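You operate a simulated robot arm through the tools that you are given. There is no shell and no other tool. Be economical: measure what you need, move in short steps, check, and stop when the job is done.

Carry out the task below with a simulated robot arm. There is one attempt and no reset: what you move stays moved.

Task
Close the snack counter: lantern off and in the drawer, melting pot and warmer off.
Fine: drawer shut again. Set down upright: table lantern.
Where things are to end (x, y in the base frame): table lantern within 60 mm of [320, 630].

It is judged by the outcome, as a careful person would: the job done as asked, and still so three seconds after it is handed in. It fails if anything else is knocked over, pushed out of place, dropped, spilled or broken.

Robot
A 7-joint arm with a two-finger parallel gripper, fixed in place. Base frame: the origin is at the foot of the arm, x ahead of it, y to its left, z up. Readings come in mm, rad, newtons and seconds.
With the tool pointing down near the work surface it reaches from about 320 to 740 mm from the base axis. Its first joint turns from -2.007 to 2.007 rad. Payload 3.91 kg.
The TCP is the grasp point between the finger pads, 30 mm short of the fingertips. In the tool frame z runs along the fingers and y along their closing line. The gripper opens to 110 mm. The fingers are 20 mm wide and 10 mm thick; the gripper's body (48 by 112 mm) begins 55 mm behind the TCP.
Orientation is that of the tool frame in the base frame, as [roll, pitch, yaw] about the fixed x, y, z axes, in that order (R = Rz(yaw) Ry(pitch) Rx(roll)). With the fingers straight down and closing along the base's y, the tool's x points along the base's -x, its y along +y and its z along -z.

Tools
- The arm moves only by the tool drive_tool. Its argument "moves" is one flat list of numbers, 7 for each row, row after row: the shift along the tool's x, y, z in units of 150 mm (1.0 is 150 mm), then the turn, a rotation vector about the tool's x, y, z in units of 45 degrees (1.0 is 45 degrees), then the closure in counts, from 0 (fully open) to 255 (shut). In form: [tx, ty, tz, rx, ry, rz, jaw, tx, ty, tz, rx, ry, rz, jaw, ...]. A call has 1 to 8 rows; each row is the pose to reach, as a shift and turn from the pose commanded when the call began, along the tool's axes at that moment. A call with a number of a shift or a turn outside -1 to 1 is refused whole. Each row takes 0.2 s and may step no farther than 50 mm and 0.15 rad from the row before; otherwise, or with a gripper value out of range, the whole call is refused. Where a pose cannot be reached the arm comes as near as it can. A force on the tool above 40 N (or 10 N above the force at the start of the call, whichever is more), or a blocked arm, ends the call early, and 0.2 s more pass. The fingers move at their own pace (about 108 mm/s each) and stop on an object; they squeeze with about 27 N. The grip force told is the motor's: it shows also when the fingers shut on nothing. Time passes only in rows, and 0.2 s behind the last, so rows that repeat a pose let the fingers close. The reply holds the time, the measured pose of the TCP, the force on the tool along the base axes, the opening and the grip force, in the units named above and with some noise, with the torque about the TCP (base axes, N m) and any sound that the robot's microphone picked up.
- Cameras (640 x 400 px; columns grow to the right, rows downward): "scene" is fixed at [49.8, 501.9, 1500.5]; the picture's right is [0.62, 0.79, 0.00], its down [0.23, -0.18, -0.96] and it looks along [-0.75, 0.59, -0.29] (base axes); focal length 214 px, centre (320, 200). "wrist" rides on the gripper at [72, 17, -103] in the tool frame; the picture's right is [-0.23, 0.97, 0.00], its down [-0.76, -0.18, -0.62] and it looks along [-0.61, -0.14, 0.78] (tool axes); focal length 222 px, centre (320, 200). There is no depth. A picture from a camera that has moved, and an enlarged one, comes with that camera's place and axes in the base frame and with its lens.
- camera(camera): a new picture of that camera. No time passes.
- move_column(by): slides the trunk up (or, below 0, down) by that many mm; the arm rides with it, the base frame stays. It gives what a move gives, with no picture.
- close_up(camera, box): a new picture of the part [left, top, right, bottom] of that camera's present view, enlarged. No time passes.
- sign_off(): hands the job in; it is judged then, once.

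Work in short steps. Places have to be worked out from the pictures, the camera data and where the tool is seen: move nearer, look again, correct. Check each grasp and each placing, and mend what went wrong. You have 120 turns and 76 pictures in all, those below and enlarged ones among them. Open the gripper and draw the arm clear of the work before you hand the job in, unless the task says otherwise; then end with one line.

The tools are called after "Request:" as name(argument=value, ...) on one line, values as JSON. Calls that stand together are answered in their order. drive_tool: Moves the arm, as the interface text tells. Its arguments: {"type":"object","properties":{"moves":{"type":"array"}},"required":["moves"]} The other tools are called the same way: move_column (by) slides the trunk up or down; camera (camera) takes a picture; close_up (camera, box) takes an enlarged picture of a part of a camera's view; sign_off () hands the job in.

At the start:

```text
clock: 0.0
tool_pos: [269.7, 327.9, 1361.9]
ee_rot: [-3.14, 0.0, 3.141]
contact_force: [-0.4, 0.1, -0.4]
wrist_torque: [0.0, 0.0, 0.01]
opening: 110.2
finger_force: 0.0
trunk travel left (down, up): [-875.0, 115.0]
```

scene: 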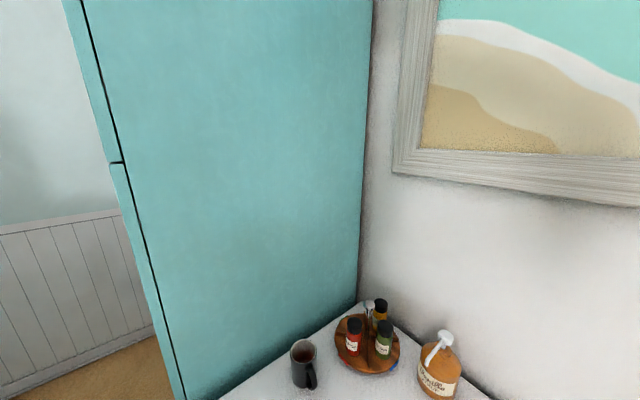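
wrist: 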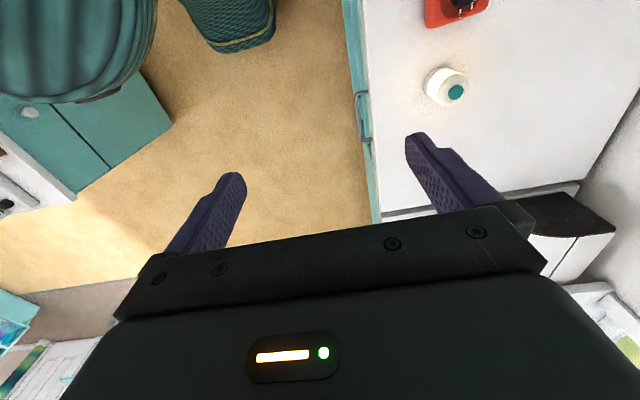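

The wrist picture shows a counter to the left of the arm (+y) with a drawer front along its edge. I'll enlarge that part and the scene's counter to identify objects.

Request:
close_up(camera="wrist", box=[330, 0, 640, 194])

Request:
close_up(camera="scene", box=[200, 280, 500, 400])

```text
2.06 times, centred on (485, 97) of wrist
camera zoom: at [196.9, 346.1, 1464.1], right [0.23, 0.97, 0.0], down [0.76, -0.18, 0.62], along [0.61, -0.14, -0.78], focal length 458 px, centre (-20, 412)
```

zoom: 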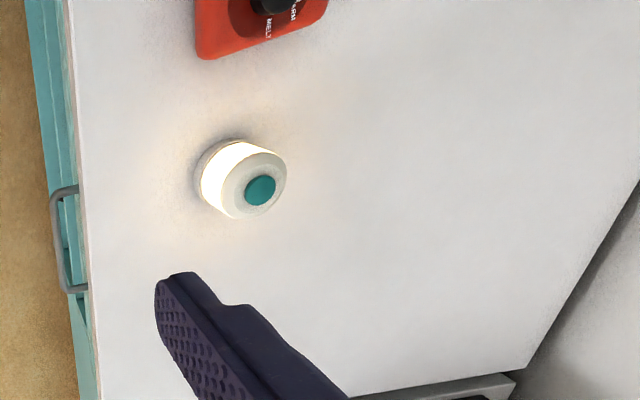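

```text
2.13 times, centred on (350, 340) of scene
camera zoom: at [49.8, 501.9, 1500.5], right [0.62, 0.79, 0.0], down [0.23, -0.18, -0.96], along [-0.75, 0.59, -0.29], focal length 458 px, centre (256, -99)
```

zoom: 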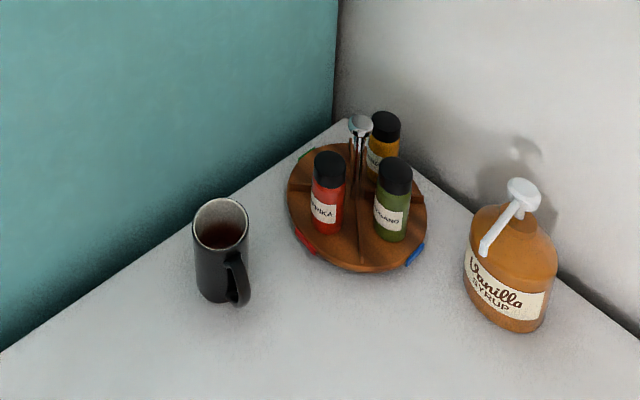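

Lantern (white, teal button) and a red melting pot with a rotary knob are on the counter. I turn the tool 90° about vertical so the wrist camera looks over the counter (+y).

Request:
drive_tool(moves=[0, 0, 0, 0, 0, -0.1667, 0, 0, 0, 0, 0, 0, -0.3333, 0, 0, 0, 0, 0, 0, -0.5, 0, 0, 0, 0, 0, 0, -0.6667, 0, 0, 0, 0, 0, 0, -0.8333, 0, 0, 0, 0, 0, 0, -1, 0])

Request:
drive_tool(moves=[0, 0, 0, 0, 0, -0.1667, 0, 0, 0, 0, 0, 0, -0.3333, 0, 0, 0, 0, 0, 0, -0.5, 0, 0, 0, 0, 0, 0, -0.6667, 0, 0, 0, 0, 0, 0, -0.8333, 0, 0, 0, 0, 0, 0, -1, 0])

Request:
camera(camera="wrist")

```text
clock: 1.4
tool_pos: [271.1, 326.9, 1361.3]
ee_rot: [3.141, 0.0, -2.356]
contact_force: [-0.1, 0.4, -0.5]
wrist_torque: [-0.02, -0.01, 0.03]
opening: 109.9
finger_force: 0.0
trunk travel left (down, up): [-875.0, 115.0]
```

```text
clock: 2.8
tool_pos: [270.8, 327.8, 1362.1]
ee_rot: [3.141, 0.001, -1.569]
contact_force: [-0.2, -0.3, 0.0]
wrist_torque: [-0.02, 0.03, 0.03]
opening: 110.1
finger_force: 0.1
trunk travel left (down, up): [-875.0, 115.0]
```

```text
71 pictures are left
camera wrist: at [252.5, 256.6, 1464.1], right [-0.97, 0.23, 0.0], down [0.18, 0.76, 0.62], along [0.14, 0.61, -0.78], focal length 222 px, centre (320, 200)
```

wrist: 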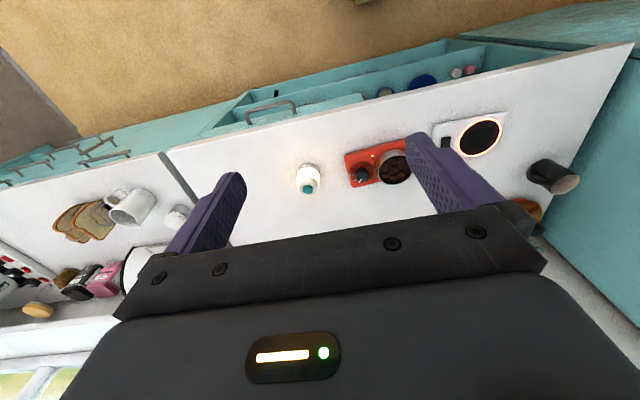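

The view covers the whole counter: lantern, red pot, warmer with glowing plate, and what looks like open drawers. I enlarge both parts.

Request:
close_up(camera="wrist", box=[200, 20, 520, 220])

Request:
close_up(camera="wrist", box=[330, 90, 530, 215])

```text
2.00 times, centred on (360, 120) of wrist
camera zoom: at [252.5, 256.6, 1464.1], right [-0.97, 0.23, 0.0], down [0.18, 0.76, 0.62], along [0.14, 0.61, -0.78], focal length 444 px, centre (240, 360)
```

zoom: 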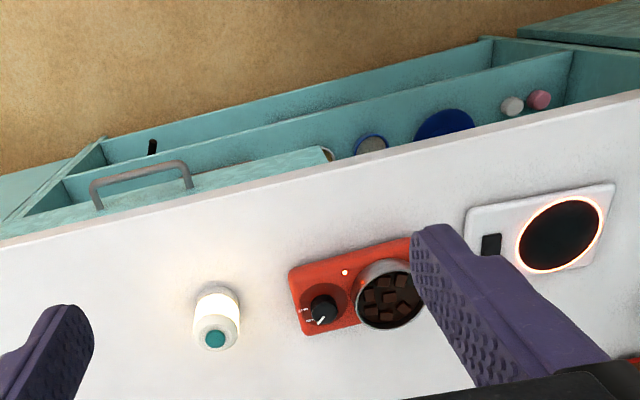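

```text
3.20 times, centred on (430, 152) of wrist
camera zoom: at [252.5, 256.6, 1464.1], right [-0.97, 0.23, 0.0], down [0.18, 0.76, 0.62], along [0.14, 0.61, -0.78], focal length 711 px, centre (-32, 352)
```

zoom: 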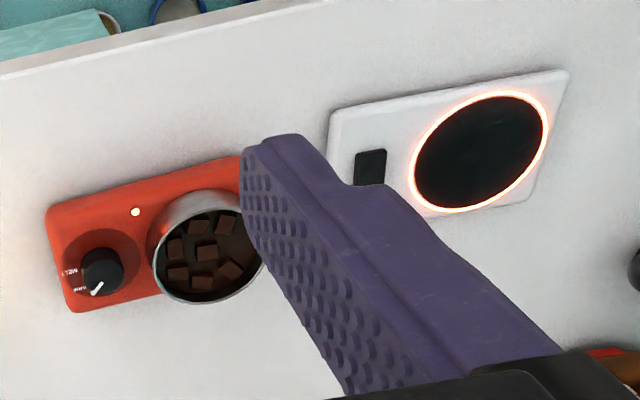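

Pot knob, light-bulb lantern, and warmer rocker are visible. I back off and go down to look at the drawer front.

Request:
drive_tool(moves=[0.25, 0, 0, 0, 0, 0, 0, 0.5, 0, 0, 0, 0, 0, 0, 0.7, 0, 0, 0, 0, 0, 0])

Request:
move_column(by=-260)

Request:
camera(camera="wrist")

```text
clock: 3.6
tool_pos: [269.4, 222.3, 1362.3]
ee_rot: [-3.141, -0.002, -1.57]
contact_force: [-0.3, -0.8, 0.2]
wrist_torque: [0.03, -0.02, 0.01]
opening: 109.7
finger_force: 0.1
trunk travel left (down, up): [-875.0, 115.0]
```

```text
clock: 6.3
tool_pos: [270.2, 223.0, 1102.2]
ee_rot: [-3.141, 0.001, -1.572]
contact_force: [0.6, -0.5, 0.3]
wrist_torque: [-0.01, 0.02, 0.01]
opening: 109.9
finger_force: 0.1
trunk travel left (down, up): [-615.0, 375.0]
```

```text
68 pictures are left
camera wrist: at [252.0, 151.8, 1204.6], right [-0.97, 0.23, 0.0], down [0.18, 0.76, 0.62], along [0.14, 0.61, -0.78], focal length 222 px, centre (320, 200)
```

wrist: 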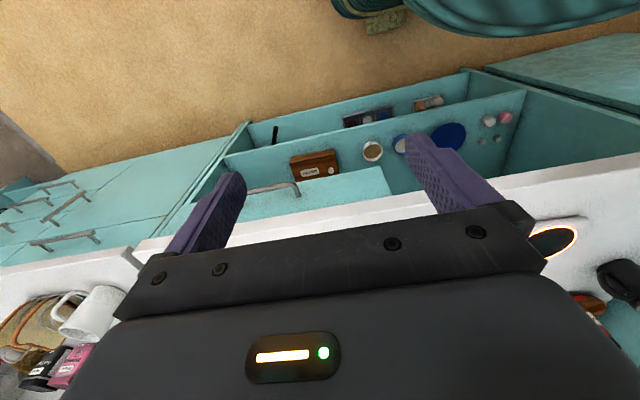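

The cabinet has an open-front part and one drawer with a handle under the top. I tilt the tool forward to look at the front face more squarely.

Request:
drive_tool(moves=[0, 0, 0, 0, -0.1667, 0, 0, 0, 0, 0, 0, -0.3333, 0, 0, 0, 0, 0, 0, -0.5, 0, 0, 0, 0, 0, 0, -0.6667, 0, 0, 0, 0, 0, 0, -0.8333, 0, 0])

Request:
camera(camera="wrist")

```text
clock: 7.5
tool_pos: [269.7, 222.8, 1102.3]
ee_rot: [-3.141, 0.656, -1.572]
contact_force: [-0.4, 0.4, 0.9]
wrist_torque: [0.0, 0.01, -0.02]
opening: 110.2
finger_force: 0.0
trunk travel left (down, up): [-615.0, 375.0]
```

```text
67 pictures are left
camera wrist: at [252.0, 103.6, 1138.8], right [-0.97, 0.18, 0.14], down [0.18, 0.22, 0.96], along [0.14, 0.96, -0.25], focal length 222 px, centre (320, 200)
```

wrist: 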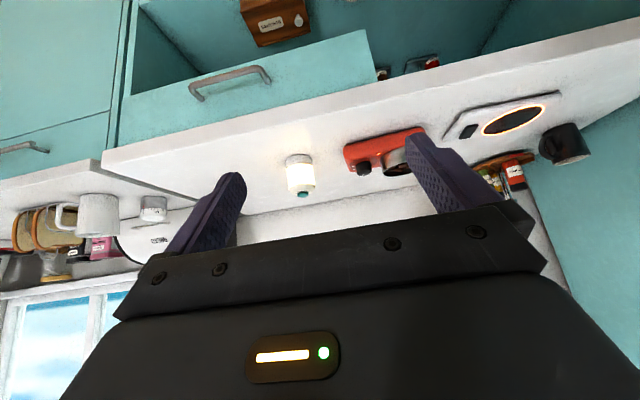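

Triangulating: drawer front spans x≈177–690, z≈751–864, handle centre ≈(428,414,801); counter top z≈893; lantern button ≈(361,586,991); pot knob ≈(215,597,954); warmer switch ≈(-19,579). I untilt the tool and then move over the counter for a closer look at the knob.

Request:
drive_tool(moves=[0, 0, 0, 0, 0.1667, 0, 0, 0, 0, 0, 0, 0.3333, 0, 0, 0, 0, 0, 0, 0.5, 0, 0, 0, 0, 0, 0, 0.6667, 0, 0, 0, 0, 0, 0, 0.8333, 0, 0])

Request:
drive_tool(moves=[-0.3, 0, 0, 0, 0, 0, 0, -0.6, 0.05, 0, 0, 0, 0, 0, -0.9, 0.15, 0, 0, 0, 0, 0])

Request:
drive_tool(moves=[-0.3, 0.1, 0, 0, 0, 0, 0, -0.6, 0.2, 0, 0, 0, 0, 0, -0.9, 0.3, 0, 0, 0, 0, 0, -1, 0.3, 0, 0, 0, 0, 0])

Request:
camera(camera="wrist")

```text
clock: 8.7
tool_pos: [270.7, 223.9, 1100.9]
ee_rot: [-3.141, -0.002, -1.572]
contact_force: [-0.4, -0.1, 0.3]
wrist_torque: [0.01, -0.02, 0.01]
opening: 109.9
finger_force: 0.0
trunk travel left (down, up): [-615.0, 375.0]
```

```text
clock: 9.5
tool_pos: [246.6, 360.5, 1102.8]
ee_rot: [-3.141, -0.001, -1.571]
contact_force: [-0.3, 0.6, 0.7]
wrist_torque: [0.02, 0.02, 0.01]
opening: 110.2
finger_force: 0.1
trunk travel left (down, up): [-615.0, 375.0]
```

```text
clock: 10.5
tool_pos: [201.6, 509.3, 1100.9]
ee_rot: [3.141, -0.001, -1.573]
contact_force: [0.4, -0.5, -0.8]
wrist_torque: [-0.03, 0.0, 0.01]
opening: 110.0
finger_force: 0.0
trunk travel left (down, up): [-615.0, 375.0]
```

```text
66 pictures are left
camera wrist: at [183.6, 438.2, 1204.4], right [-0.97, 0.23, 0.0], down [0.18, 0.76, 0.62], along [0.14, 0.61, -0.78], focal length 222 px, centre (320, 200)
```

wrist: 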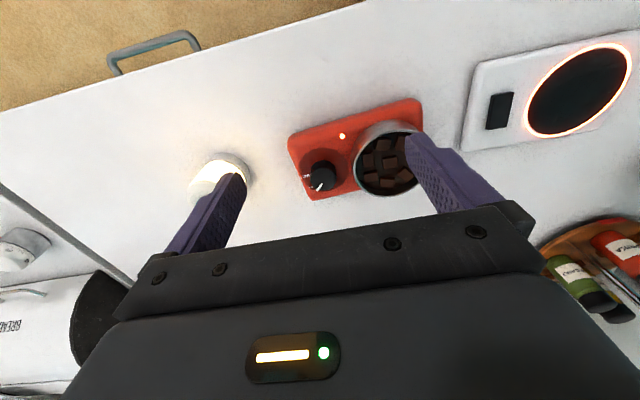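

Request:
close_up(camera="wrist", box=[270, 100, 430, 200])

Request:
close_up(camera="wrist", box=[460, 60, 556, 180])

```text
4.00 times, centred on (350, 150) of wrist
camera zoom: at [183.6, 438.2, 1204.4], right [-0.97, 0.23, 0.0], down [0.18, 0.76, 0.62], along [0.14, 0.61, -0.78], focal length 888 px, centre (200, 400)
```

zoom: 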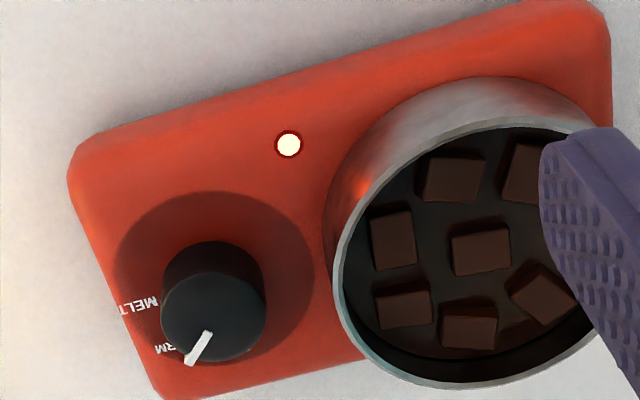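

```text
3.33 times, centred on (508, 120) of wrist
camera zoom: at [183.6, 438.2, 1204.4], right [-0.97, 0.23, 0.0], down [0.18, 0.76, 0.62], along [0.14, 0.61, -0.78], focal length 740 px, centre (-307, 467)
```

zoom: 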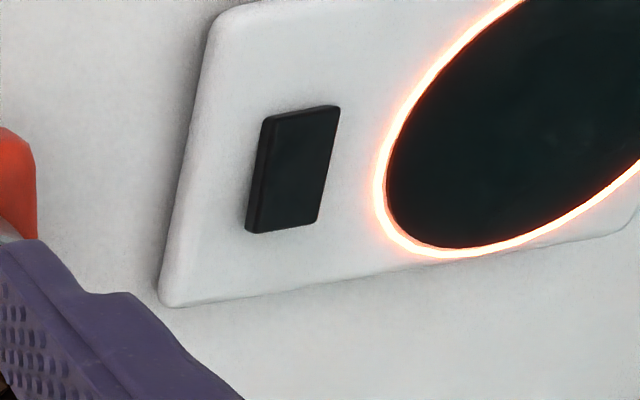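

Knob: top ≈(215.5,601,952), pot base surface ≈928, pointer at WARM (~45°), MELT at ~10°, so OFF should be near 90° (+y). I turn the wrist to a grasp yaw of about 2.74 and look from that side to verify the OFF label.

Request:
drive_tool(moves=[0, 0, 0, 0, 0, 0.1674, 0, 0, 0, 0, 0, 0, 0.3348, 0, 0, 0, 0, 0, 0, 0.5022, 0, 0, 0, 0, 0, 0, 0.6696, 0, 0, 0, 0, 0, 0, 0.837, 0])

Request:
drive_tool(moves=[0, 0, 0, 0, 0, 0.1674, 0, 0, 0, 0, 0, 0, 0.3348, 0, 0, 0, 0, 0, 0, 0.5022, 0, 0, 0, 0, 0, 0, 0.6696, 0, 0, 0, 0, 0, 0, 0.837, 0])

Request:
drive_tool(moves=[0, 0, 0, 0, 0, 0.1674, 0, 0, 0, 0, 0, 0, 0.3348, 0, 0, 0, 0, 0, 0, 0.5022, 0, 0, 0, 0, 0, 0, 0.6696, 0, 0, 0, 0, 0, 0, 0.837, 0])

Request:
camera(camera="wrist")

```text
clock: 11.7
tool_pos: [203.3, 508.0, 1101.7]
ee_rot: [-3.141, 0.0, -2.231]
contact_force: [-0.5, 0.8, -0.3]
wrist_torque: [0.0, 0.0, 0.03]
opening: 110.1
finger_force: 0.2
trunk travel left (down, up): [-615.0, 375.0]
```

```text
clock: 12.9
tool_pos: [202.7, 507.7, 1101.2]
ee_rot: [3.14, 0.001, -2.888]
contact_force: [-0.8, -0.6, 0.2]
wrist_torque: [0.02, -0.01, -0.01]
opening: 110.1
finger_force: 0.0
trunk travel left (down, up): [-615.0, 375.0]
```

```text
clock: 14.1
tool_pos: [203.7, 508.4, 1102.1]
ee_rot: [3.142, 0.0, 2.735]
contact_force: [0.7, 0.4, 0.0]
wrist_torque: [-0.02, -0.02, -0.03]
opening: 110.2
finger_force: 0.1
trunk travel left (down, up): [-615.0, 375.0]
```

```text
63 pictures are left
camera wrist: at [142.0, 553.3, 1204.7], right [0.59, 0.81, 0.0], down [0.63, -0.46, 0.62], along [0.5, -0.37, -0.78], focal length 222 px, centre (320, 200)
```

wrist: 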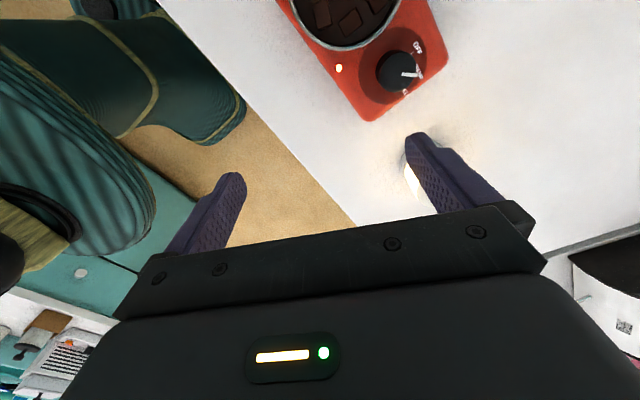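

Request:
close_up(camera="wrist", box=[320, 10, 464, 100])

```text
4.44 times, centred on (392, 55) of wrist
camera zoom: at [142.0, 553.3, 1204.7], right [0.59, 0.81, 0.0], down [0.63, -0.46, 0.62], along [0.5, -0.37, -0.78], focal length 987 px, centre (0, 844)
```

zoom: 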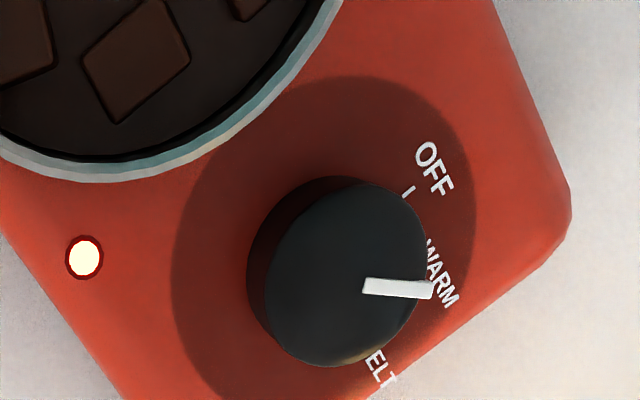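

OFF is confirmed at ~88°, next to WARM, so a +40° turn. I position above the knob (≈(217,596)) with fingers narrowed to 50 mm and come down to z=1000 for a check.

Request:
drive_tool(moves=[0.05, 0.2, 0, 0, 0, -0.06, 139, 0.1, 0.4, 0, 0, 0, -0.12, 139, 0.149, 0.575, 0.1, 0, 0, -0.178, 139, 0.149, 0.575, 0.4, 0, 0, -0.178, 139, 0.149, 0.575, 0.667, 0, 0, -0.178, 139])

Request:
camera(camera="wrist")

```text
clock: 15.3
tool_pos: [217.2, 596.0, 1000.8]
ee_rot: [3.141, -0.001, 2.88]
contact_force: [0.5, 0.4, 0.1]
wrist_torque: [-0.02, 0.0, -0.01]
opening: 50.1
finger_force: 0.1
trunk travel left (down, up): [-615.0, 375.0]
```

```text
61 pictures are left
camera wrist: at [149.5, 632.4, 1103.3], right [0.47, 0.88, 0.0], down [0.69, -0.37, 0.62], along [0.55, -0.29, -0.78], focal length 222 px, centre (320, 200)
```

wrist: 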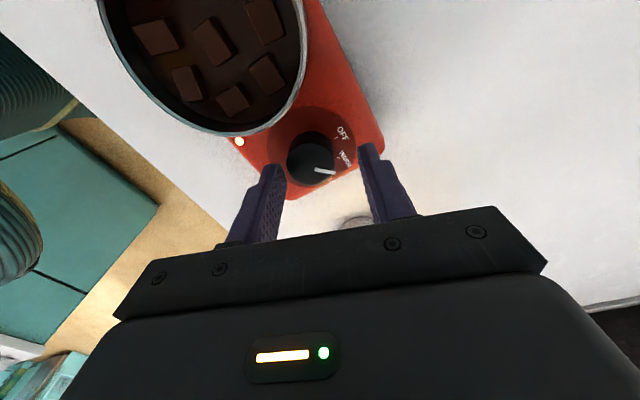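

I enlarge to check the fingertip alignment with the knob before going lower.

Request:
close_up(camera="wrist", box=[220, 90, 420, 215])

```text
3.20 times, centred on (320, 152) of wrist
camera zoom: at [149.5, 632.4, 1103.3], right [0.47, 0.88, 0.0], down [0.69, -0.37, 0.62], along [0.55, -0.29, -0.78], focal length 711 px, centre (320, 352)
```

zoom: 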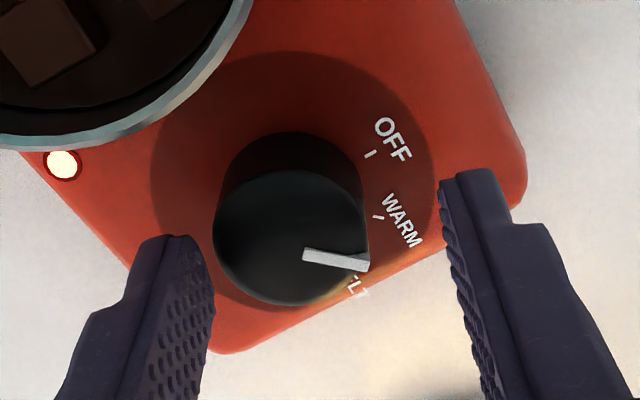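

The knob lies about 8 mm to −tool-y of the axis, with its top around z≈960. I correct by (-2.5,-8.5) mm and lower to TCP z≈970, then check.

Request:
drive_tool(moves=[-0.017, -0.057, 0, 0, 0, 0, 139, -0.017, -0.057, 0.1, 0, 0, 0, 139, -0.017, -0.057, 0.2, 0, 0, 0, 139])

Request:
close_up(camera="wrist", box=[220, 90, 420, 215])

```text
clock: 16.1
tool_pos: [215.4, 586.3, 978.2]
ee_rot: [3.13, -0.001, 2.878]
contact_force: [1.3, 1.2, 32.2]
wrist_torque: [-0.92, 0.23, 0.02]
opening: 49.3
finger_force: 0.0
trunk travel left (down, up): [-615.0, 375.0]
```

```text
3.20 times, centred on (320, 152) of wrist
camera zoom: at [149.3, 621.9, 1080.8], right [0.47, 0.88, 0.01], down [0.69, -0.38, 0.62], along [0.55, -0.29, -0.78], focal length 711 px, centre (320, 352)
```

zoom: 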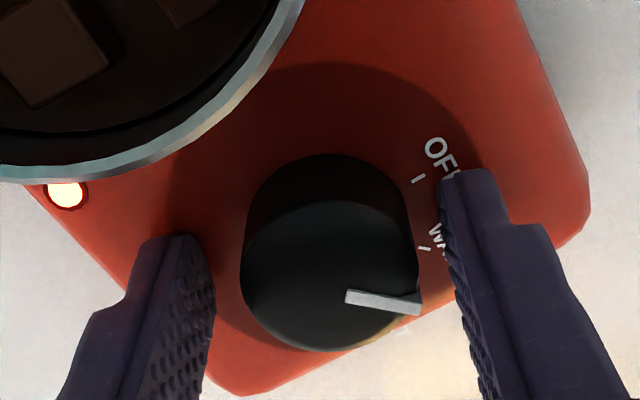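

The fingertips touched the pot base (at z≈948, higher than judged), and the knob is now centred between the fingers. I raise a few millimetres to relieve the push.

Request:
drive_tool(moves=[0, 0, -0.03, 0, 0, 0, 139])

```text
clock: 16.5
tool_pos: [216.9, 586.3, 978.7]
ee_rot: [3.138, 0.0, 2.879]
contact_force: [1.8, 1.5, 22.0]
wrist_torque: [-0.51, 0.13, 0.06]
opening: 48.4
finger_force: 0.0
trunk travel left (down, up): [-615.0, 375.0]
```

Request:
drive_tool(moves=[0, 0, -0.05, 0, 0, 0, 139])

```text
clock: 16.9
tool_pos: [215.2, 587.1, 982.1]
ee_rot: [-3.136, 0.0, 2.88]
contact_force: [0.4, -0.4, -0.3]
wrist_torque: [-0.01, 0.02, -0.03]
opening: 50.3
finger_force: 0.0
trunk travel left (down, up): [-615.0, 375.0]
```

Free of contact; now I close on the knob.

Request:
drive_tool(moves=[0, 0, 0, 0, 0, 0, 200, 0, 0, 0, 0, 0, 0, 255, 0, 0, 0, 0, 0, 0, 255])

```text
clock: 17.7
tool_pos: [216.3, 587.9, 982.9]
ee_rot: [-3.14, 0.0, 2.878]
contact_force: [-0.8, -0.3, -0.1]
wrist_torque: [-0.05, -0.24, 0.04]
opening: 32.9
finger_force: 26.9
trunk travel left (down, up): [-615.0, 375.0]
```

Gripped at 32.9 mm. I turn +40° about vertical (tool z negative) in small steps.

Request:
drive_tool(moves=[0, 0, 0, 0, 0, -0.15, 255, 0, 0, 0, 0, 0, -0.3, 255, 0, 0, 0, 0, 0, -0.45, 255, 0, 0, 0, 0, 0, -0.6, 255, 0, 0, 0, 0, 0, -0.75, 255, 0, 0, 0, 0, 0, -0.9, 255])

Request:
close_up(camera="wrist", box=[200, 60, 440, 210])

```text
clock: 19.1
tool_pos: [215.7, 587.6, 984.4]
ee_rot: [-3.141, 0.001, -2.695]
contact_force: [0.4, 0.4, 0.1]
wrist_torque: [0.27, -0.44, 0.01]
opening: 32.9
finger_force: 26.4
trunk travel left (down, up): [-615.0, 375.0]
```

```text
2.67 times, centred on (320, 135) of wrist
camera zoom: at [142.7, 573.1, 1085.9], right [-0.22, 0.98, 0.0], down [0.76, 0.17, 0.62], along [0.61, 0.13, -0.78], focal length 592 px, centre (320, 373)
```

zoom: 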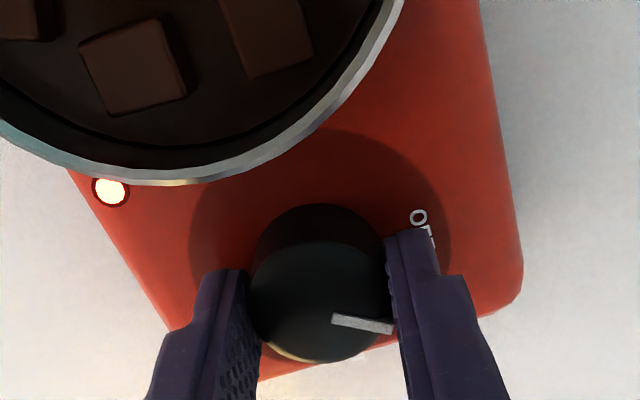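

The knob turned with the fingers, but the lamp is still lit and the OFF tick is a few degrees further (~98° vs pointer ~92°). I turn about 7° more.

Request:
drive_tool(moves=[0, 0, 0, 0, 0, -0.08, 255, 0, 0, 0, 0, 0, -0.16, 255])

Request:
close_up(camera="wrist", box=[200, 60, 440, 210])

```text
clock: 19.7
tool_pos: [215.7, 587.5, 983.1]
ee_rot: [-3.14, -0.003, -2.571]
contact_force: [-0.5, 0.0, 0.0]
wrist_torque: [0.3, -0.38, 0.02]
opening: 33.0
finger_force: 27.4
trunk travel left (down, up): [-615.0, 375.0]
```

```text
2.67 times, centred on (320, 135) of wrist
camera zoom: at [145.6, 564.0, 1085.7], right [-0.33, 0.94, 0.0], down [0.74, 0.26, 0.62], along [0.59, 0.21, -0.78], focal length 592 px, centre (320, 373)
```

zoom: 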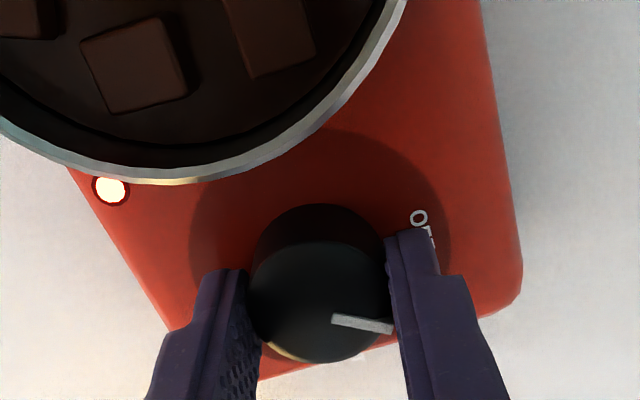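

Comparing pictures, the whole pot base turned with the gripper, not the knob alone. I turn it back exactly the same amount (from yaw −2.571 to 2.878) while still holding it.

Request:
drive_tool(moves=[0, 0, 0, 0, 0, 0.09, 255, 0, 0, 0, 0, 0, 0.18, 255, 0, 0, 0, 0, 0, 0.27, 255, 0, 0, 0, 0, 0, 0.36, 255, 0, 0, 0, 0, 0, 0.45, 255, 0, 0, 0, 0, 0, 0.53, 255])

Request:
drive_tool(moves=[0, 0, 0, 0, 0, 0.09, 255, 0, 0, 0, 0, 0, 0.18, 255, 0, 0, 0, 0, 0, 0.27, 255, 0, 0, 0, 0, 0, 0.36, 255, 0, 0, 0, 0, 0, 0.45, 255, 0, 0, 0, 0, 0, 0.532, 255])

Request:
camera(camera="wrist")

```text
clock: 21.1
tool_pos: [215.5, 587.7, 982.2]
ee_rot: [3.141, -0.001, -2.989]
contact_force: [-0.3, -1.0, -0.6]
wrist_torque: [0.2, -0.32, -0.01]
opening: 33.1
finger_force: 27.4
trunk travel left (down, up): [-615.0, 375.0]
```

```text
clock: 22.5
tool_pos: [217.5, 587.5, 983.9]
ee_rot: [3.141, 0.0, 2.875]
contact_force: [0.2, -0.2, 0.0]
wrist_torque: [0.14, -0.14, -0.03]
opening: 33.2
finger_force: 26.7
trunk travel left (down, up): [-615.0, 375.0]
```

```text
56 pictures are left
camera wrist: at [150.0, 623.9, 1086.2], right [0.47, 0.88, 0.0], down [0.69, -0.37, 0.62], along [0.55, -0.3, -0.78], focal length 222 px, centre (320, 200)
```

wrist: 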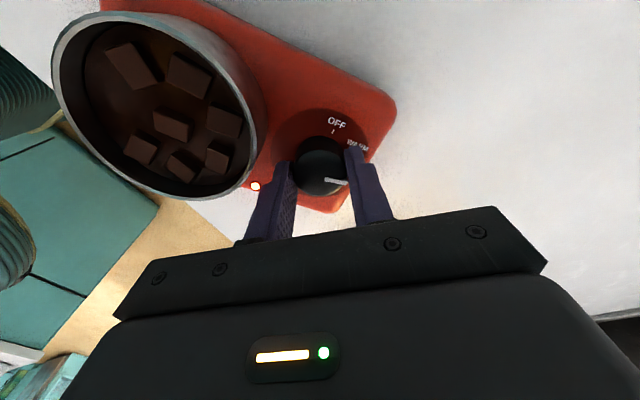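

Request:
close_up(camera="wrist", box=[220, 80, 420, 220])

```text
2.86 times, centred on (320, 150) of wrist
camera zoom: at [150.0, 623.9, 1086.2], right [0.47, 0.88, 0.0], down [0.69, -0.37, 0.62], along [0.55, -0.3, -0.78], focal length 635 px, centre (320, 343)
```

zoom: 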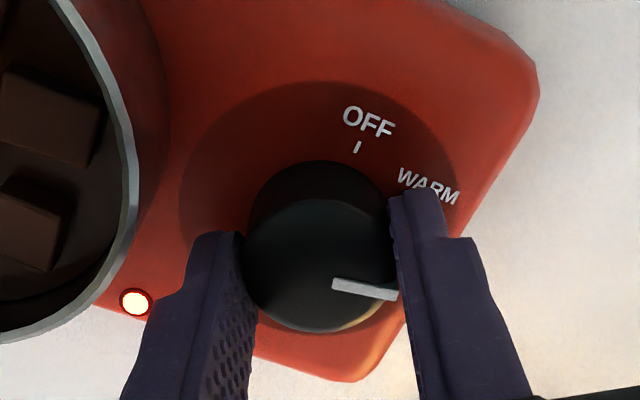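

Now the knob did turn relative to the base on the way back (to about MELT), while the base remains ~31° off. Possibly the fingertips were rubbing the base; I regrip 8 mm higher and try a small turn.

Request:
drive_tool(moves=[0, 0, 0, 0, 0, 0, 139, 0, 0, 0, 0, 0, 0, 139, 0, 0, -0.053, 0, 0, 0, 139, 0, 0, -0.053, 0, 0, 0, 255, 0, 0, -0.053, 0, 0, 0, 255, 0, 0, -0.053, 0, 0, 0, 255])

Request:
drive_tool(moves=[0, 0, 0, 0, 0, -0.1, 255, 0, 0, 0, 0, 0, -0.2, 255, 0, 0, 0, 0, 0, -0.3, 255, 0, 0, 0, 0, 0, -0.4, 255, 0, 0, 0, 0, 0, -0.5, 255])

Request:
close_up(camera="wrist", box=[200, 80, 420, 220])

```text
clock: 23.9
tool_pos: [216.5, 586.5, 991.8]
ee_rot: [-3.141, 0.0, 2.876]
contact_force: [-0.1, 0.3, -0.9]
wrist_torque: [-0.03, -0.07, 0.02]
opening: 32.9
finger_force: 27.3
trunk travel left (down, up): [-615.0, 375.0]
```

```text
clock: 25.1
tool_pos: [217.5, 587.7, 991.5]
ee_rot: [3.141, 0.0, -3.012]
contact_force: [0.6, 0.3, -1.0]
wrist_torque: [0.04, -0.16, -0.01]
opening: 32.7
finger_force: 26.4
trunk travel left (down, up): [-615.0, 375.0]
```

```text
2.86 times, centred on (310, 150) of wrist
camera zoom: at [141.7, 595.9, 1094.2], right [0.1, 1.0, 0.0], down [0.78, -0.08, 0.62], along [0.62, -0.06, -0.78], focal length 635 px, centre (349, 343)
```

zoom: 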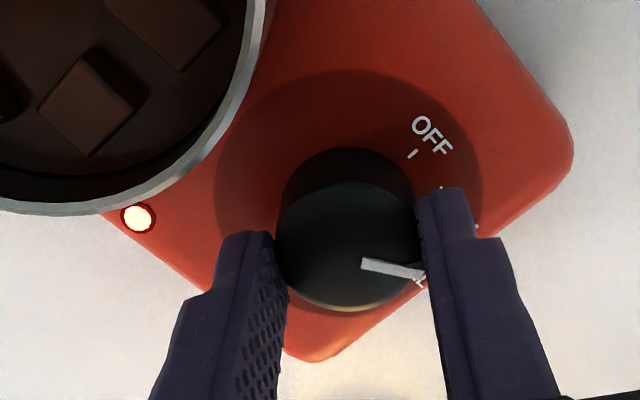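

The base stayed put this time and the knob turned by ~22°. I continue in the same way toward OFF.

Request:
drive_tool(moves=[0, 0, 0, 0, 0, -0.1, 255, 0, 0, 0, 0, 0, -0.2, 255, 0, 0, 0, 0, 0, -0.3, 255, 0, 0, 0, 0, 0, -0.4, 255, 0, 0, 0, 0, 0, -0.5, 255, 0, 0, 0, 0, 0, -0.6, 255])

Request:
close_up(camera="wrist", box=[200, 80, 420, 220])

```text
clock: 26.5
tool_pos: [216.2, 587.2, 992.1]
ee_rot: [3.14, 0.001, -2.539]
contact_force: [3.6, 0.5, -0.3]
wrist_torque: [-0.24, 0.02, 0.03]
opening: 32.8
finger_force: 27.1
trunk travel left (down, up): [-615.0, 375.0]
```

```text
2.86 times, centred on (310, 150) of wrist
camera zoom: at [146.3, 561.6, 1094.2], right [-0.36, 0.93, 0.0], down [0.73, 0.28, 0.62], along [0.58, 0.23, -0.78], focal length 635 px, centre (349, 343)
```

zoom: 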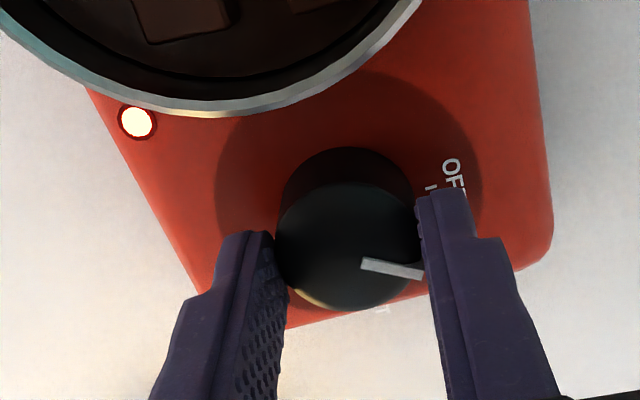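

Base still fixed; about 28° remain to OFF.

Request:
drive_tool(moves=[0, 0, 0, 0, 0, -0.1, 255, 0, 0, 0, 0, 0, -0.2, 255, 0, 0, 0, 0, 0, -0.3, 255, 0, 0, 0, 0, 0, -0.4, 255, 0, 0, 0, 0, 0, -0.5, 255, 0, 0, 0, 0, 0, -0.62, 255])

Request:
close_up(camera="wrist", box=[200, 80, 420, 220])

```text
clock: 27.9
tool_pos: [216.1, 586.6, 991.3]
ee_rot: [-3.141, 0.0, -2.053]
contact_force: [0.8, 4.1, 0.6]
wrist_torque: [0.24, 0.03, -0.01]
opening: 32.9
finger_force: 27.0
trunk travel left (down, up): [-615.0, 375.0]
```

```text
2.86 times, centred on (310, 150) of wrist
camera zoom: at [166.7, 532.5, 1094.2], right [-0.76, 0.65, 0.0], down [0.51, 0.59, 0.62], along [0.41, 0.47, -0.78], focal length 635 px, centre (349, 343)
```

zoom: 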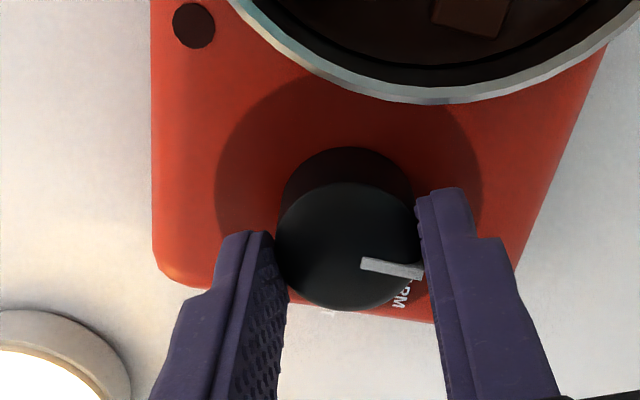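

The lamp is off: the pot is at OFF. The base is still rotated ~36° from its original place, so I will release the knob, straddle the 96 mm wide base across the knob, and turn it back. First release, rise and rotate.

Request:
drive_tool(moves=[0, 0, 0, 0, 0, 0, 139, 0, 0, 0, 0, 0, 0, 139, 0, 0, -0.15, 0, 0, 0, 139, 0, 0, -0.3, 0, 0, 0, 0, 0, 0, -0.3, 0, 0, 0.17, 0, 0, 0, -0.3, 0, 0, 0.34, 0, 0, 0, -0.3, 0, 0, 0.527, 0])

Request:
camera(camera="wrist")

```text
clock: 29.5
tool_pos: [215.9, 587.4, 1036.5]
ee_rot: [3.142, 0.0, -2.47]
contact_force: [-1.7, -0.6, -0.3]
wrist_torque: [0.0, 0.0, 0.0]
opening: 110.4
finger_force: 0.0
trunk travel left (down, up): [-615.0, 375.0]
```

```text
51 pictures are left
camera wrist: at [148.0, 556.8, 1139.9], right [-0.43, 0.9, 0.0], down [0.71, 0.33, 0.62], along [0.56, 0.27, -0.78], focal length 222 px, centre (320, 200)
```

wrist: 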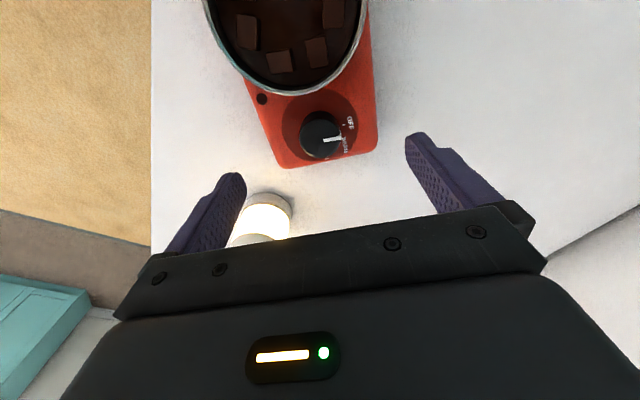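

The axis projects onto the knob with the base centred between the fingers. I lower to tips just above the base surface and check.

Request:
drive_tool(moves=[0, 0, 0.2, 0, 0, 0, 0, 0, 0, 0.33, 0, 0, 0, 0])

Request:
camera(camera="wrist")

```text
clock: 30.1
tool_pos: [217.8, 587.5, 986.5]
ee_rot: [3.141, 0.0, -2.467]
contact_force: [-0.8, 0.2, 0.7]
wrist_torque: [0.01, -0.02, 0.01]
opening: 110.0
finger_force: 0.2
trunk travel left (down, up): [-615.0, 375.0]
```

```text
50 pictures are left
camera wrist: at [148.1, 556.9, 1089.9], right [-0.43, 0.9, 0.0], down [0.71, 0.34, 0.62], along [0.56, 0.27, -0.78], focal length 222 px, centre (320, 200)
```

wrist: 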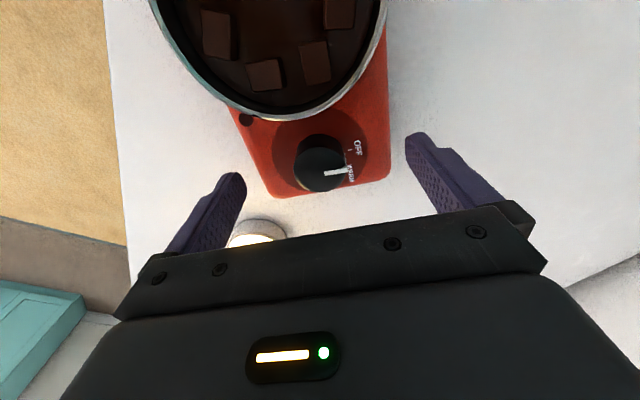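

Clearance is good on both sides. I lower 30 mm and close gently on the base.

Request:
drive_tool(moves=[0, 0, 0.1, 0, 0, 0, 0, 0, 0, 0.2, 0, 0, 0, 0])

Request:
drive_tool(moves=[0, 0, 0, 0, 0, 0, 40, 0, 0, 0, 0, 0, 0, 60, 0, 0, 0, 0, 0, 0, 60])

```text
clock: 30.7
tool_pos: [216.5, 588.0, 956.2]
ee_rot: [-3.141, 0.0, -2.467]
contact_force: [1.2, 0.0, -0.4]
wrist_torque: [0.03, 0.0, -0.05]
opening: 110.0
finger_force: 0.0
trunk travel left (down, up): [-615.0, 375.0]
```

```text
clock: 31.5
tool_pos: [216.1, 587.3, 957.1]
ee_rot: [3.141, -0.001, -2.468]
contact_force: [1.3, -0.5, -0.1]
wrist_torque: [0.31, -0.58, 0.0]
opening: 103.7
finger_force: 27.0
trunk travel left (down, up): [-615.0, 375.0]
```

Gripped at 103.7 mm. I turn the base back by about 36.5°.

Request:
drive_tool(moves=[0, 0, 0, 0, 0, 0.135, 60, 0, 0, 0, 0, 0, 0.27, 60, 0, 0, 0, 0, 0, 0.405, 60, 0, 0, 0, 0, 0, 0.54, 60, 0, 0, 0, 0, 0, 0.675, 60, 0, 0, 0, 0, 0, 0.811, 60])

Request:
camera(camera="wrist")

```text
clock: 32.9
tool_pos: [217.8, 586.7, 957.1]
ee_rot: [3.14, -0.001, -3.109]
contact_force: [0.1, -3.2, 1.2]
wrist_torque: [-0.27, 0.06, 0.48]
opening: 103.9
finger_force: 27.1
trunk travel left (down, up): [-615.0, 375.0]
```

```text
49 pictures are left
camera wrist: at [142.1, 602.6, 1060.0], right [0.19, 0.98, 0.0], down [0.77, -0.15, 0.62], along [0.61, -0.12, -0.78], focal length 222 px, centre (320, 200)
```

wrist: 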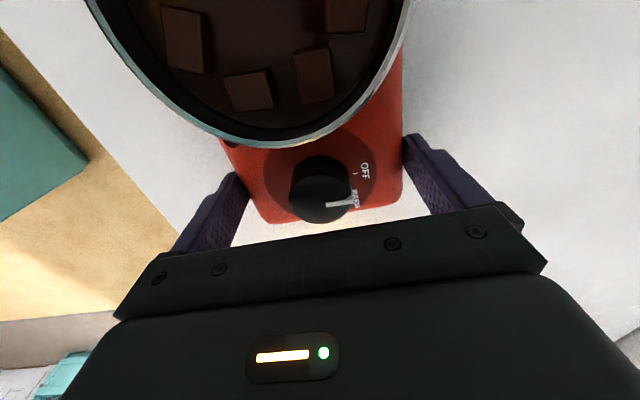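

Turned back. I release, rise straight up, and check lamp and alignment.

Request:
drive_tool(moves=[0, 0, 0, 0, 0, 0, 0, 0, 0, 0, 0, 0, 0, 0, 0, 0, -0.2, 0, 0, 0, 0, 0, 0, -0.5, 0, 0, 0, 0, 0, 0, -0.8, 0, 0, 0, 0, 0, 0, -1, 0, 0, 0, 0])

Request:
camera(camera="wrist")

```text
clock: 34.3
tool_pos: [215.3, 588.0, 1106.7]
ee_rot: [3.141, -0.001, -3.107]
contact_force: [0.4, 0.6, 0.1]
wrist_torque: [-0.02, 0.0, 0.01]
opening: 110.0
finger_force: 0.2
trunk travel left (down, up): [-615.0, 375.0]
```

```text
48 pictures are left
camera wrist: at [141.2, 602.6, 1209.2], right [0.19, 0.98, 0.0], down [0.77, -0.15, 0.62], along [0.61, -0.12, -0.78], focal length 222 px, centre (320, 200)
```

wrist: 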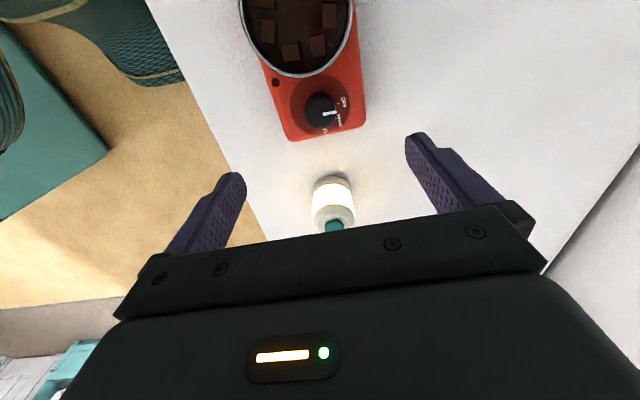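

The pot is back within ~3 mm and the lamp is off. Next the lantern: I move toward it at height with fingers shut and look again.

Request:
drive_tool(moves=[-0.26, -0.02, 0, 0, 0, 0, 255, -0.52, -0.04, 0, 0, 0, 0, 255, -0.765, -0.06, 0, 0, 0, 0, 255, -0.765, -0.06, 0.2, 0, 0, 0, 255])

Request:
camera(camera="wrist")

```text
clock: 35.3
tool_pos: [332.0, 582.4, 1075.9]
ee_rot: [-3.141, -0.001, -3.106]
contact_force: [0.1, 0.3, -0.1]
wrist_torque: [-0.03, 0.01, 0.01]
opening: 0.0
finger_force: 27.5
trunk travel left (down, up): [-615.0, 375.0]
```

```text
47 pictures are left
camera wrist: at [257.5, 597.9, 1179.3], right [0.19, 0.98, 0.0], down [0.77, -0.15, 0.62], along [0.61, -0.12, -0.78], focal length 222 px, centre (320, 200)
```

wrist: 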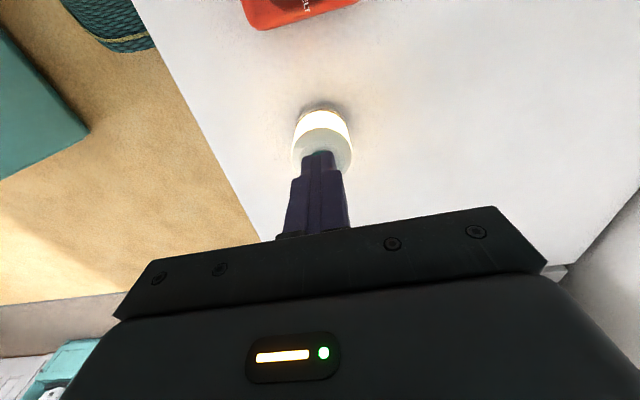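

Request:
close_up(camera="wrist", box=[270, 90, 374, 180])

```text
4.44 times, centred on (322, 135) of wrist
camera zoom: at [257.5, 597.9, 1179.3], right [0.19, 0.98, 0.0], down [0.77, -0.15, 0.62], along [0.61, -0.12, -0.78], focal length 987 px, centre (311, 489)
```

zoom: 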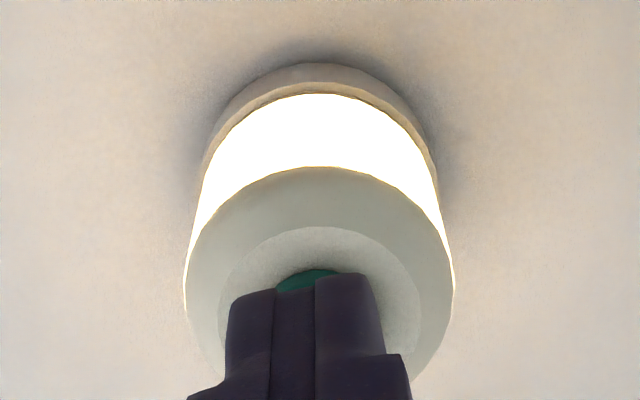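

Lantern top centre ≈(359,581). I align above it and lower to just over the button.

Request:
drive_tool(moves=[-0.18, -0.015, 0, 0, 0, 0, 255, -0.18, -0.015, 0.15, 0, 0, 0, 255, -0.18, -0.015, 0.3, 0, 0, 0, 255])

Request:
camera(camera="wrist")

```text
clock: 36.1
tool_pos: [359.1, 581.2, 1033.0]
ee_rot: [-3.141, 0.0, -3.104]
contact_force: [-0.6, -0.2, 0.5]
wrist_torque: [0.01, 0.01, 0.01]
opening: 0.1
finger_force: 26.8
trunk travel left (down, up): [-615.0, 375.0]
```

```text
45 pictures are left
camera wrist: at [284.6, 597.0, 1134.9], right [0.19, 0.98, 0.0], down [0.77, -0.15, 0.62], along [0.61, -0.12, -0.78], focal length 222 px, centre (320, 200)
```

wrist: 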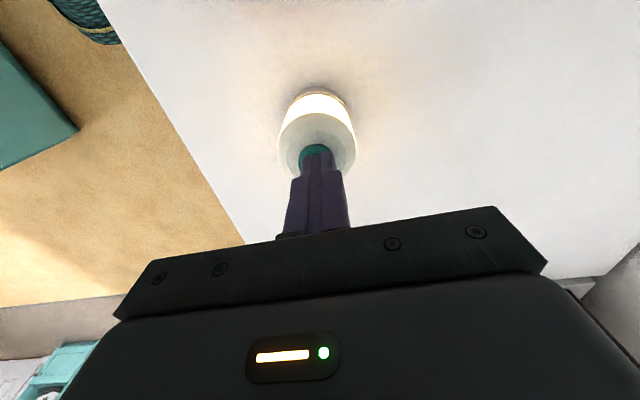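

Aligned within a few mm. I shift 3 mm and press down gradually.

Request:
drive_tool(moves=[0, -0.02, 0.03, 0, 0, 0, 255, 0, -0.02, 0.06, 0, 0, 0, 255, 0, -0.02, 0.08, 0, 0, 0, 255, 0, -0.02, 0.095, 0, 0, 0, 255])

```text
clock: 37.1
tool_pos: [358.5, 578.4, 1021.8]
ee_rot: [3.133, 0.004, -3.106]
contact_force: [3.7, 6.7, 26.2]
wrist_torque: [0.2, -0.16, 0.02]
opening: 0.1
finger_force: 26.7
trunk travel left (down, up): [-615.0, 375.0]
heard: click
```

Heard a click. I lift and look at the lantern.

Request:
drive_tool(moves=[0, 0, -0.1, 0, 0, 0, 255, 0, 0, -0.4, 0, 0, 0, 255, 0.2, 0, -0.6, 0, 0, 0, 100, 0.3, 0, -0.6, 0, 0, 0, 0, 0.3, 0, -0.6, 0, 0, 0, 0])

Request:
camera(camera="wrist")

```text
clock: 38.3
tool_pos: [314.4, 578.1, 1108.4]
ee_rot: [-3.141, -0.001, -3.105]
contact_force: [-0.6, 0.9, 0.0]
wrist_torque: [-0.03, 0.0, 0.03]
opening: 110.1
finger_force: 0.1
trunk travel left (down, up): [-615.0, 375.0]
```

```text
44 pictures are left
camera wrist: at [239.8, 593.0, 1210.0], right [0.19, 0.98, 0.0], down [0.77, -0.15, 0.62], along [0.61, -0.12, -0.78], focal length 222 px, centre (320, 200)
```

wrist: 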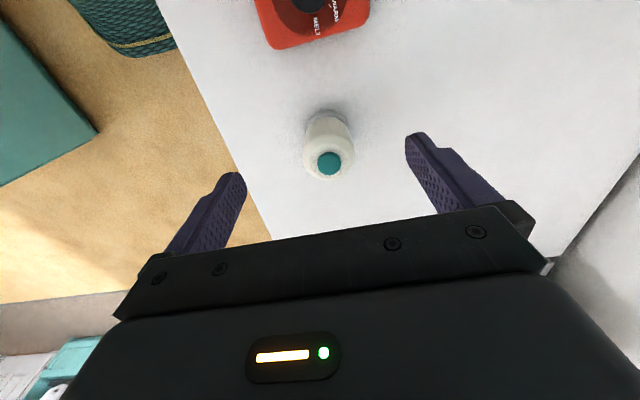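

Lantern is off. Next the warmer: I move at height over to its switch near (-19,579), turning the camera to the robot side.

Request:
drive_tool(moves=[0.15, 0, 0, 0, 0, -0.15, 0, 0.3, 0, 0, 0, 0, -0.3, 0, 0.45, 0, 0, 0, 0, -0.45, 0, 0.6, 0, 0, 0, 0, -0.6, 0, 0.75, 0, 0, 0, 0, -0.75, 0, 0.9, 0, 0, 0, 0, -0.9, 0])

Request:
drive_tool(moves=[0.165, 0.074, 0, 0, 0, -0.16, 255, 0.33, 0.148, 0, 0, 0, -0.32, 255, 0.495, 0.222, 0, 0, 0, -0.48, 255, 0.66, 0.296, 0, 0, 0, -0.64, 255, 0.825, 0.37, 0, 0, 0, -0.8, 255, 0.985, 0.445, 0, 0, 0, -0.96, 255])

Request:
camera(camera="wrist")

```text
clock: 39.7
tool_pos: [179.2, 570.2, 1108.4]
ee_rot: [3.141, 0.0, -2.397]
contact_force: [0.2, -0.7, -0.3]
wrist_torque: [-0.04, 0.01, -0.01]
opening: 110.0
finger_force: 0.0
trunk travel left (down, up): [-615.0, 375.0]
```

```text
clock: 41.1
tool_pos: [24.6, 520.3, 1108.7]
ee_rot: [-3.142, -0.001, -1.642]
contact_force: [0.2, 0.1, 0.0]
wrist_torque: [-0.01, 0.02, -0.01]
opening: 0.1
finger_force: 26.9
trunk travel left (down, up): [-615.0, 375.0]
```

```text
43 pictures are left
camera wrist: at [1.0, 450.7, 1211.1], right [-0.96, 0.3, 0.0], down [0.23, 0.75, 0.62], along [0.18, 0.6, -0.78], focal length 222 px, centre (320, 200)
```

wrist: 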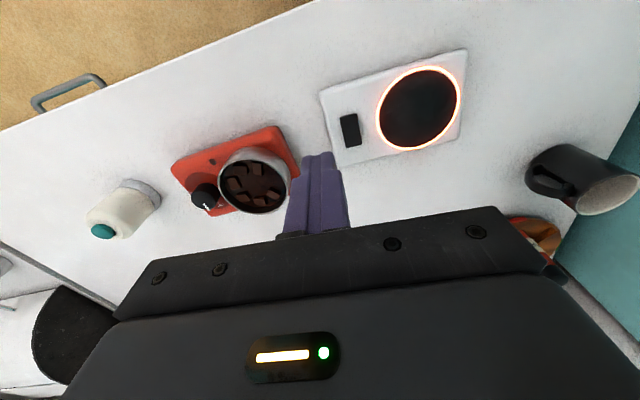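

Request:
close_up(camera="wrist", box=[315, 95, 395, 165])

```text
5.71 times, centred on (355, 130) of wrist
camera zoom: at [1.0, 450.7, 1211.1], right [-0.96, 0.3, 0.0], down [0.23, 0.75, 0.62], along [0.18, 0.6, -0.78], focal length 1269 px, centre (120, 600)
```

zoom: 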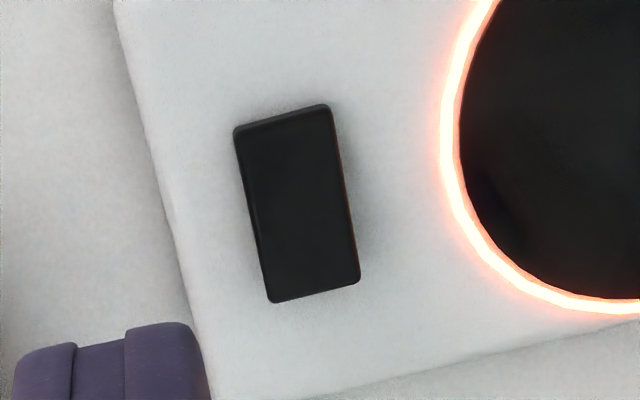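

The rocker is ~22×42 mm, centre ≈(-6.5,567), z≈934. I come closer above its +y half to see which end stands proud.

Request:
drive_tool(moves=[-0.2, 0.118, 0, 0, 0, 0, 255, -0.402, 0.236, 0.1, 0, 0, 0, 255, -0.402, 0.236, 0.4, 0, 0, 0, 255, -0.402, 0.236, 0.72, 0, 0, 0, 255])

Request:
close_up(camera="wrist", box=[250, 80, 410, 190])

```text
clock: 42.1
tool_pos: [-5.9, 584.8, 1000.4]
ee_rot: [-3.141, 0.0, -1.645]
contact_force: [-1.1, -0.6, -0.5]
wrist_torque: [0.02, 0.01, 0.0]
opening: 0.2
finger_force: 26.5
trunk travel left (down, up): [-615.0, 375.0]
```

```text
3.64 times, centred on (330, 135) of wrist
camera zoom: at [-29.4, 514.4, 1102.6], right [-0.95, 0.3, 0.0], down [0.23, 0.75, 0.62], along [0.19, 0.59, -0.78], focal length 808 px, centre (284, 436)
```

zoom: 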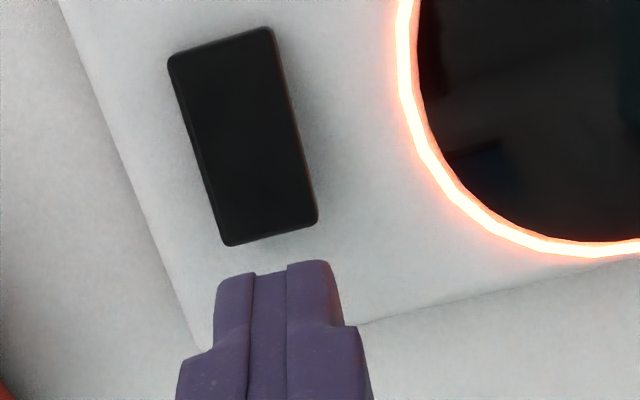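

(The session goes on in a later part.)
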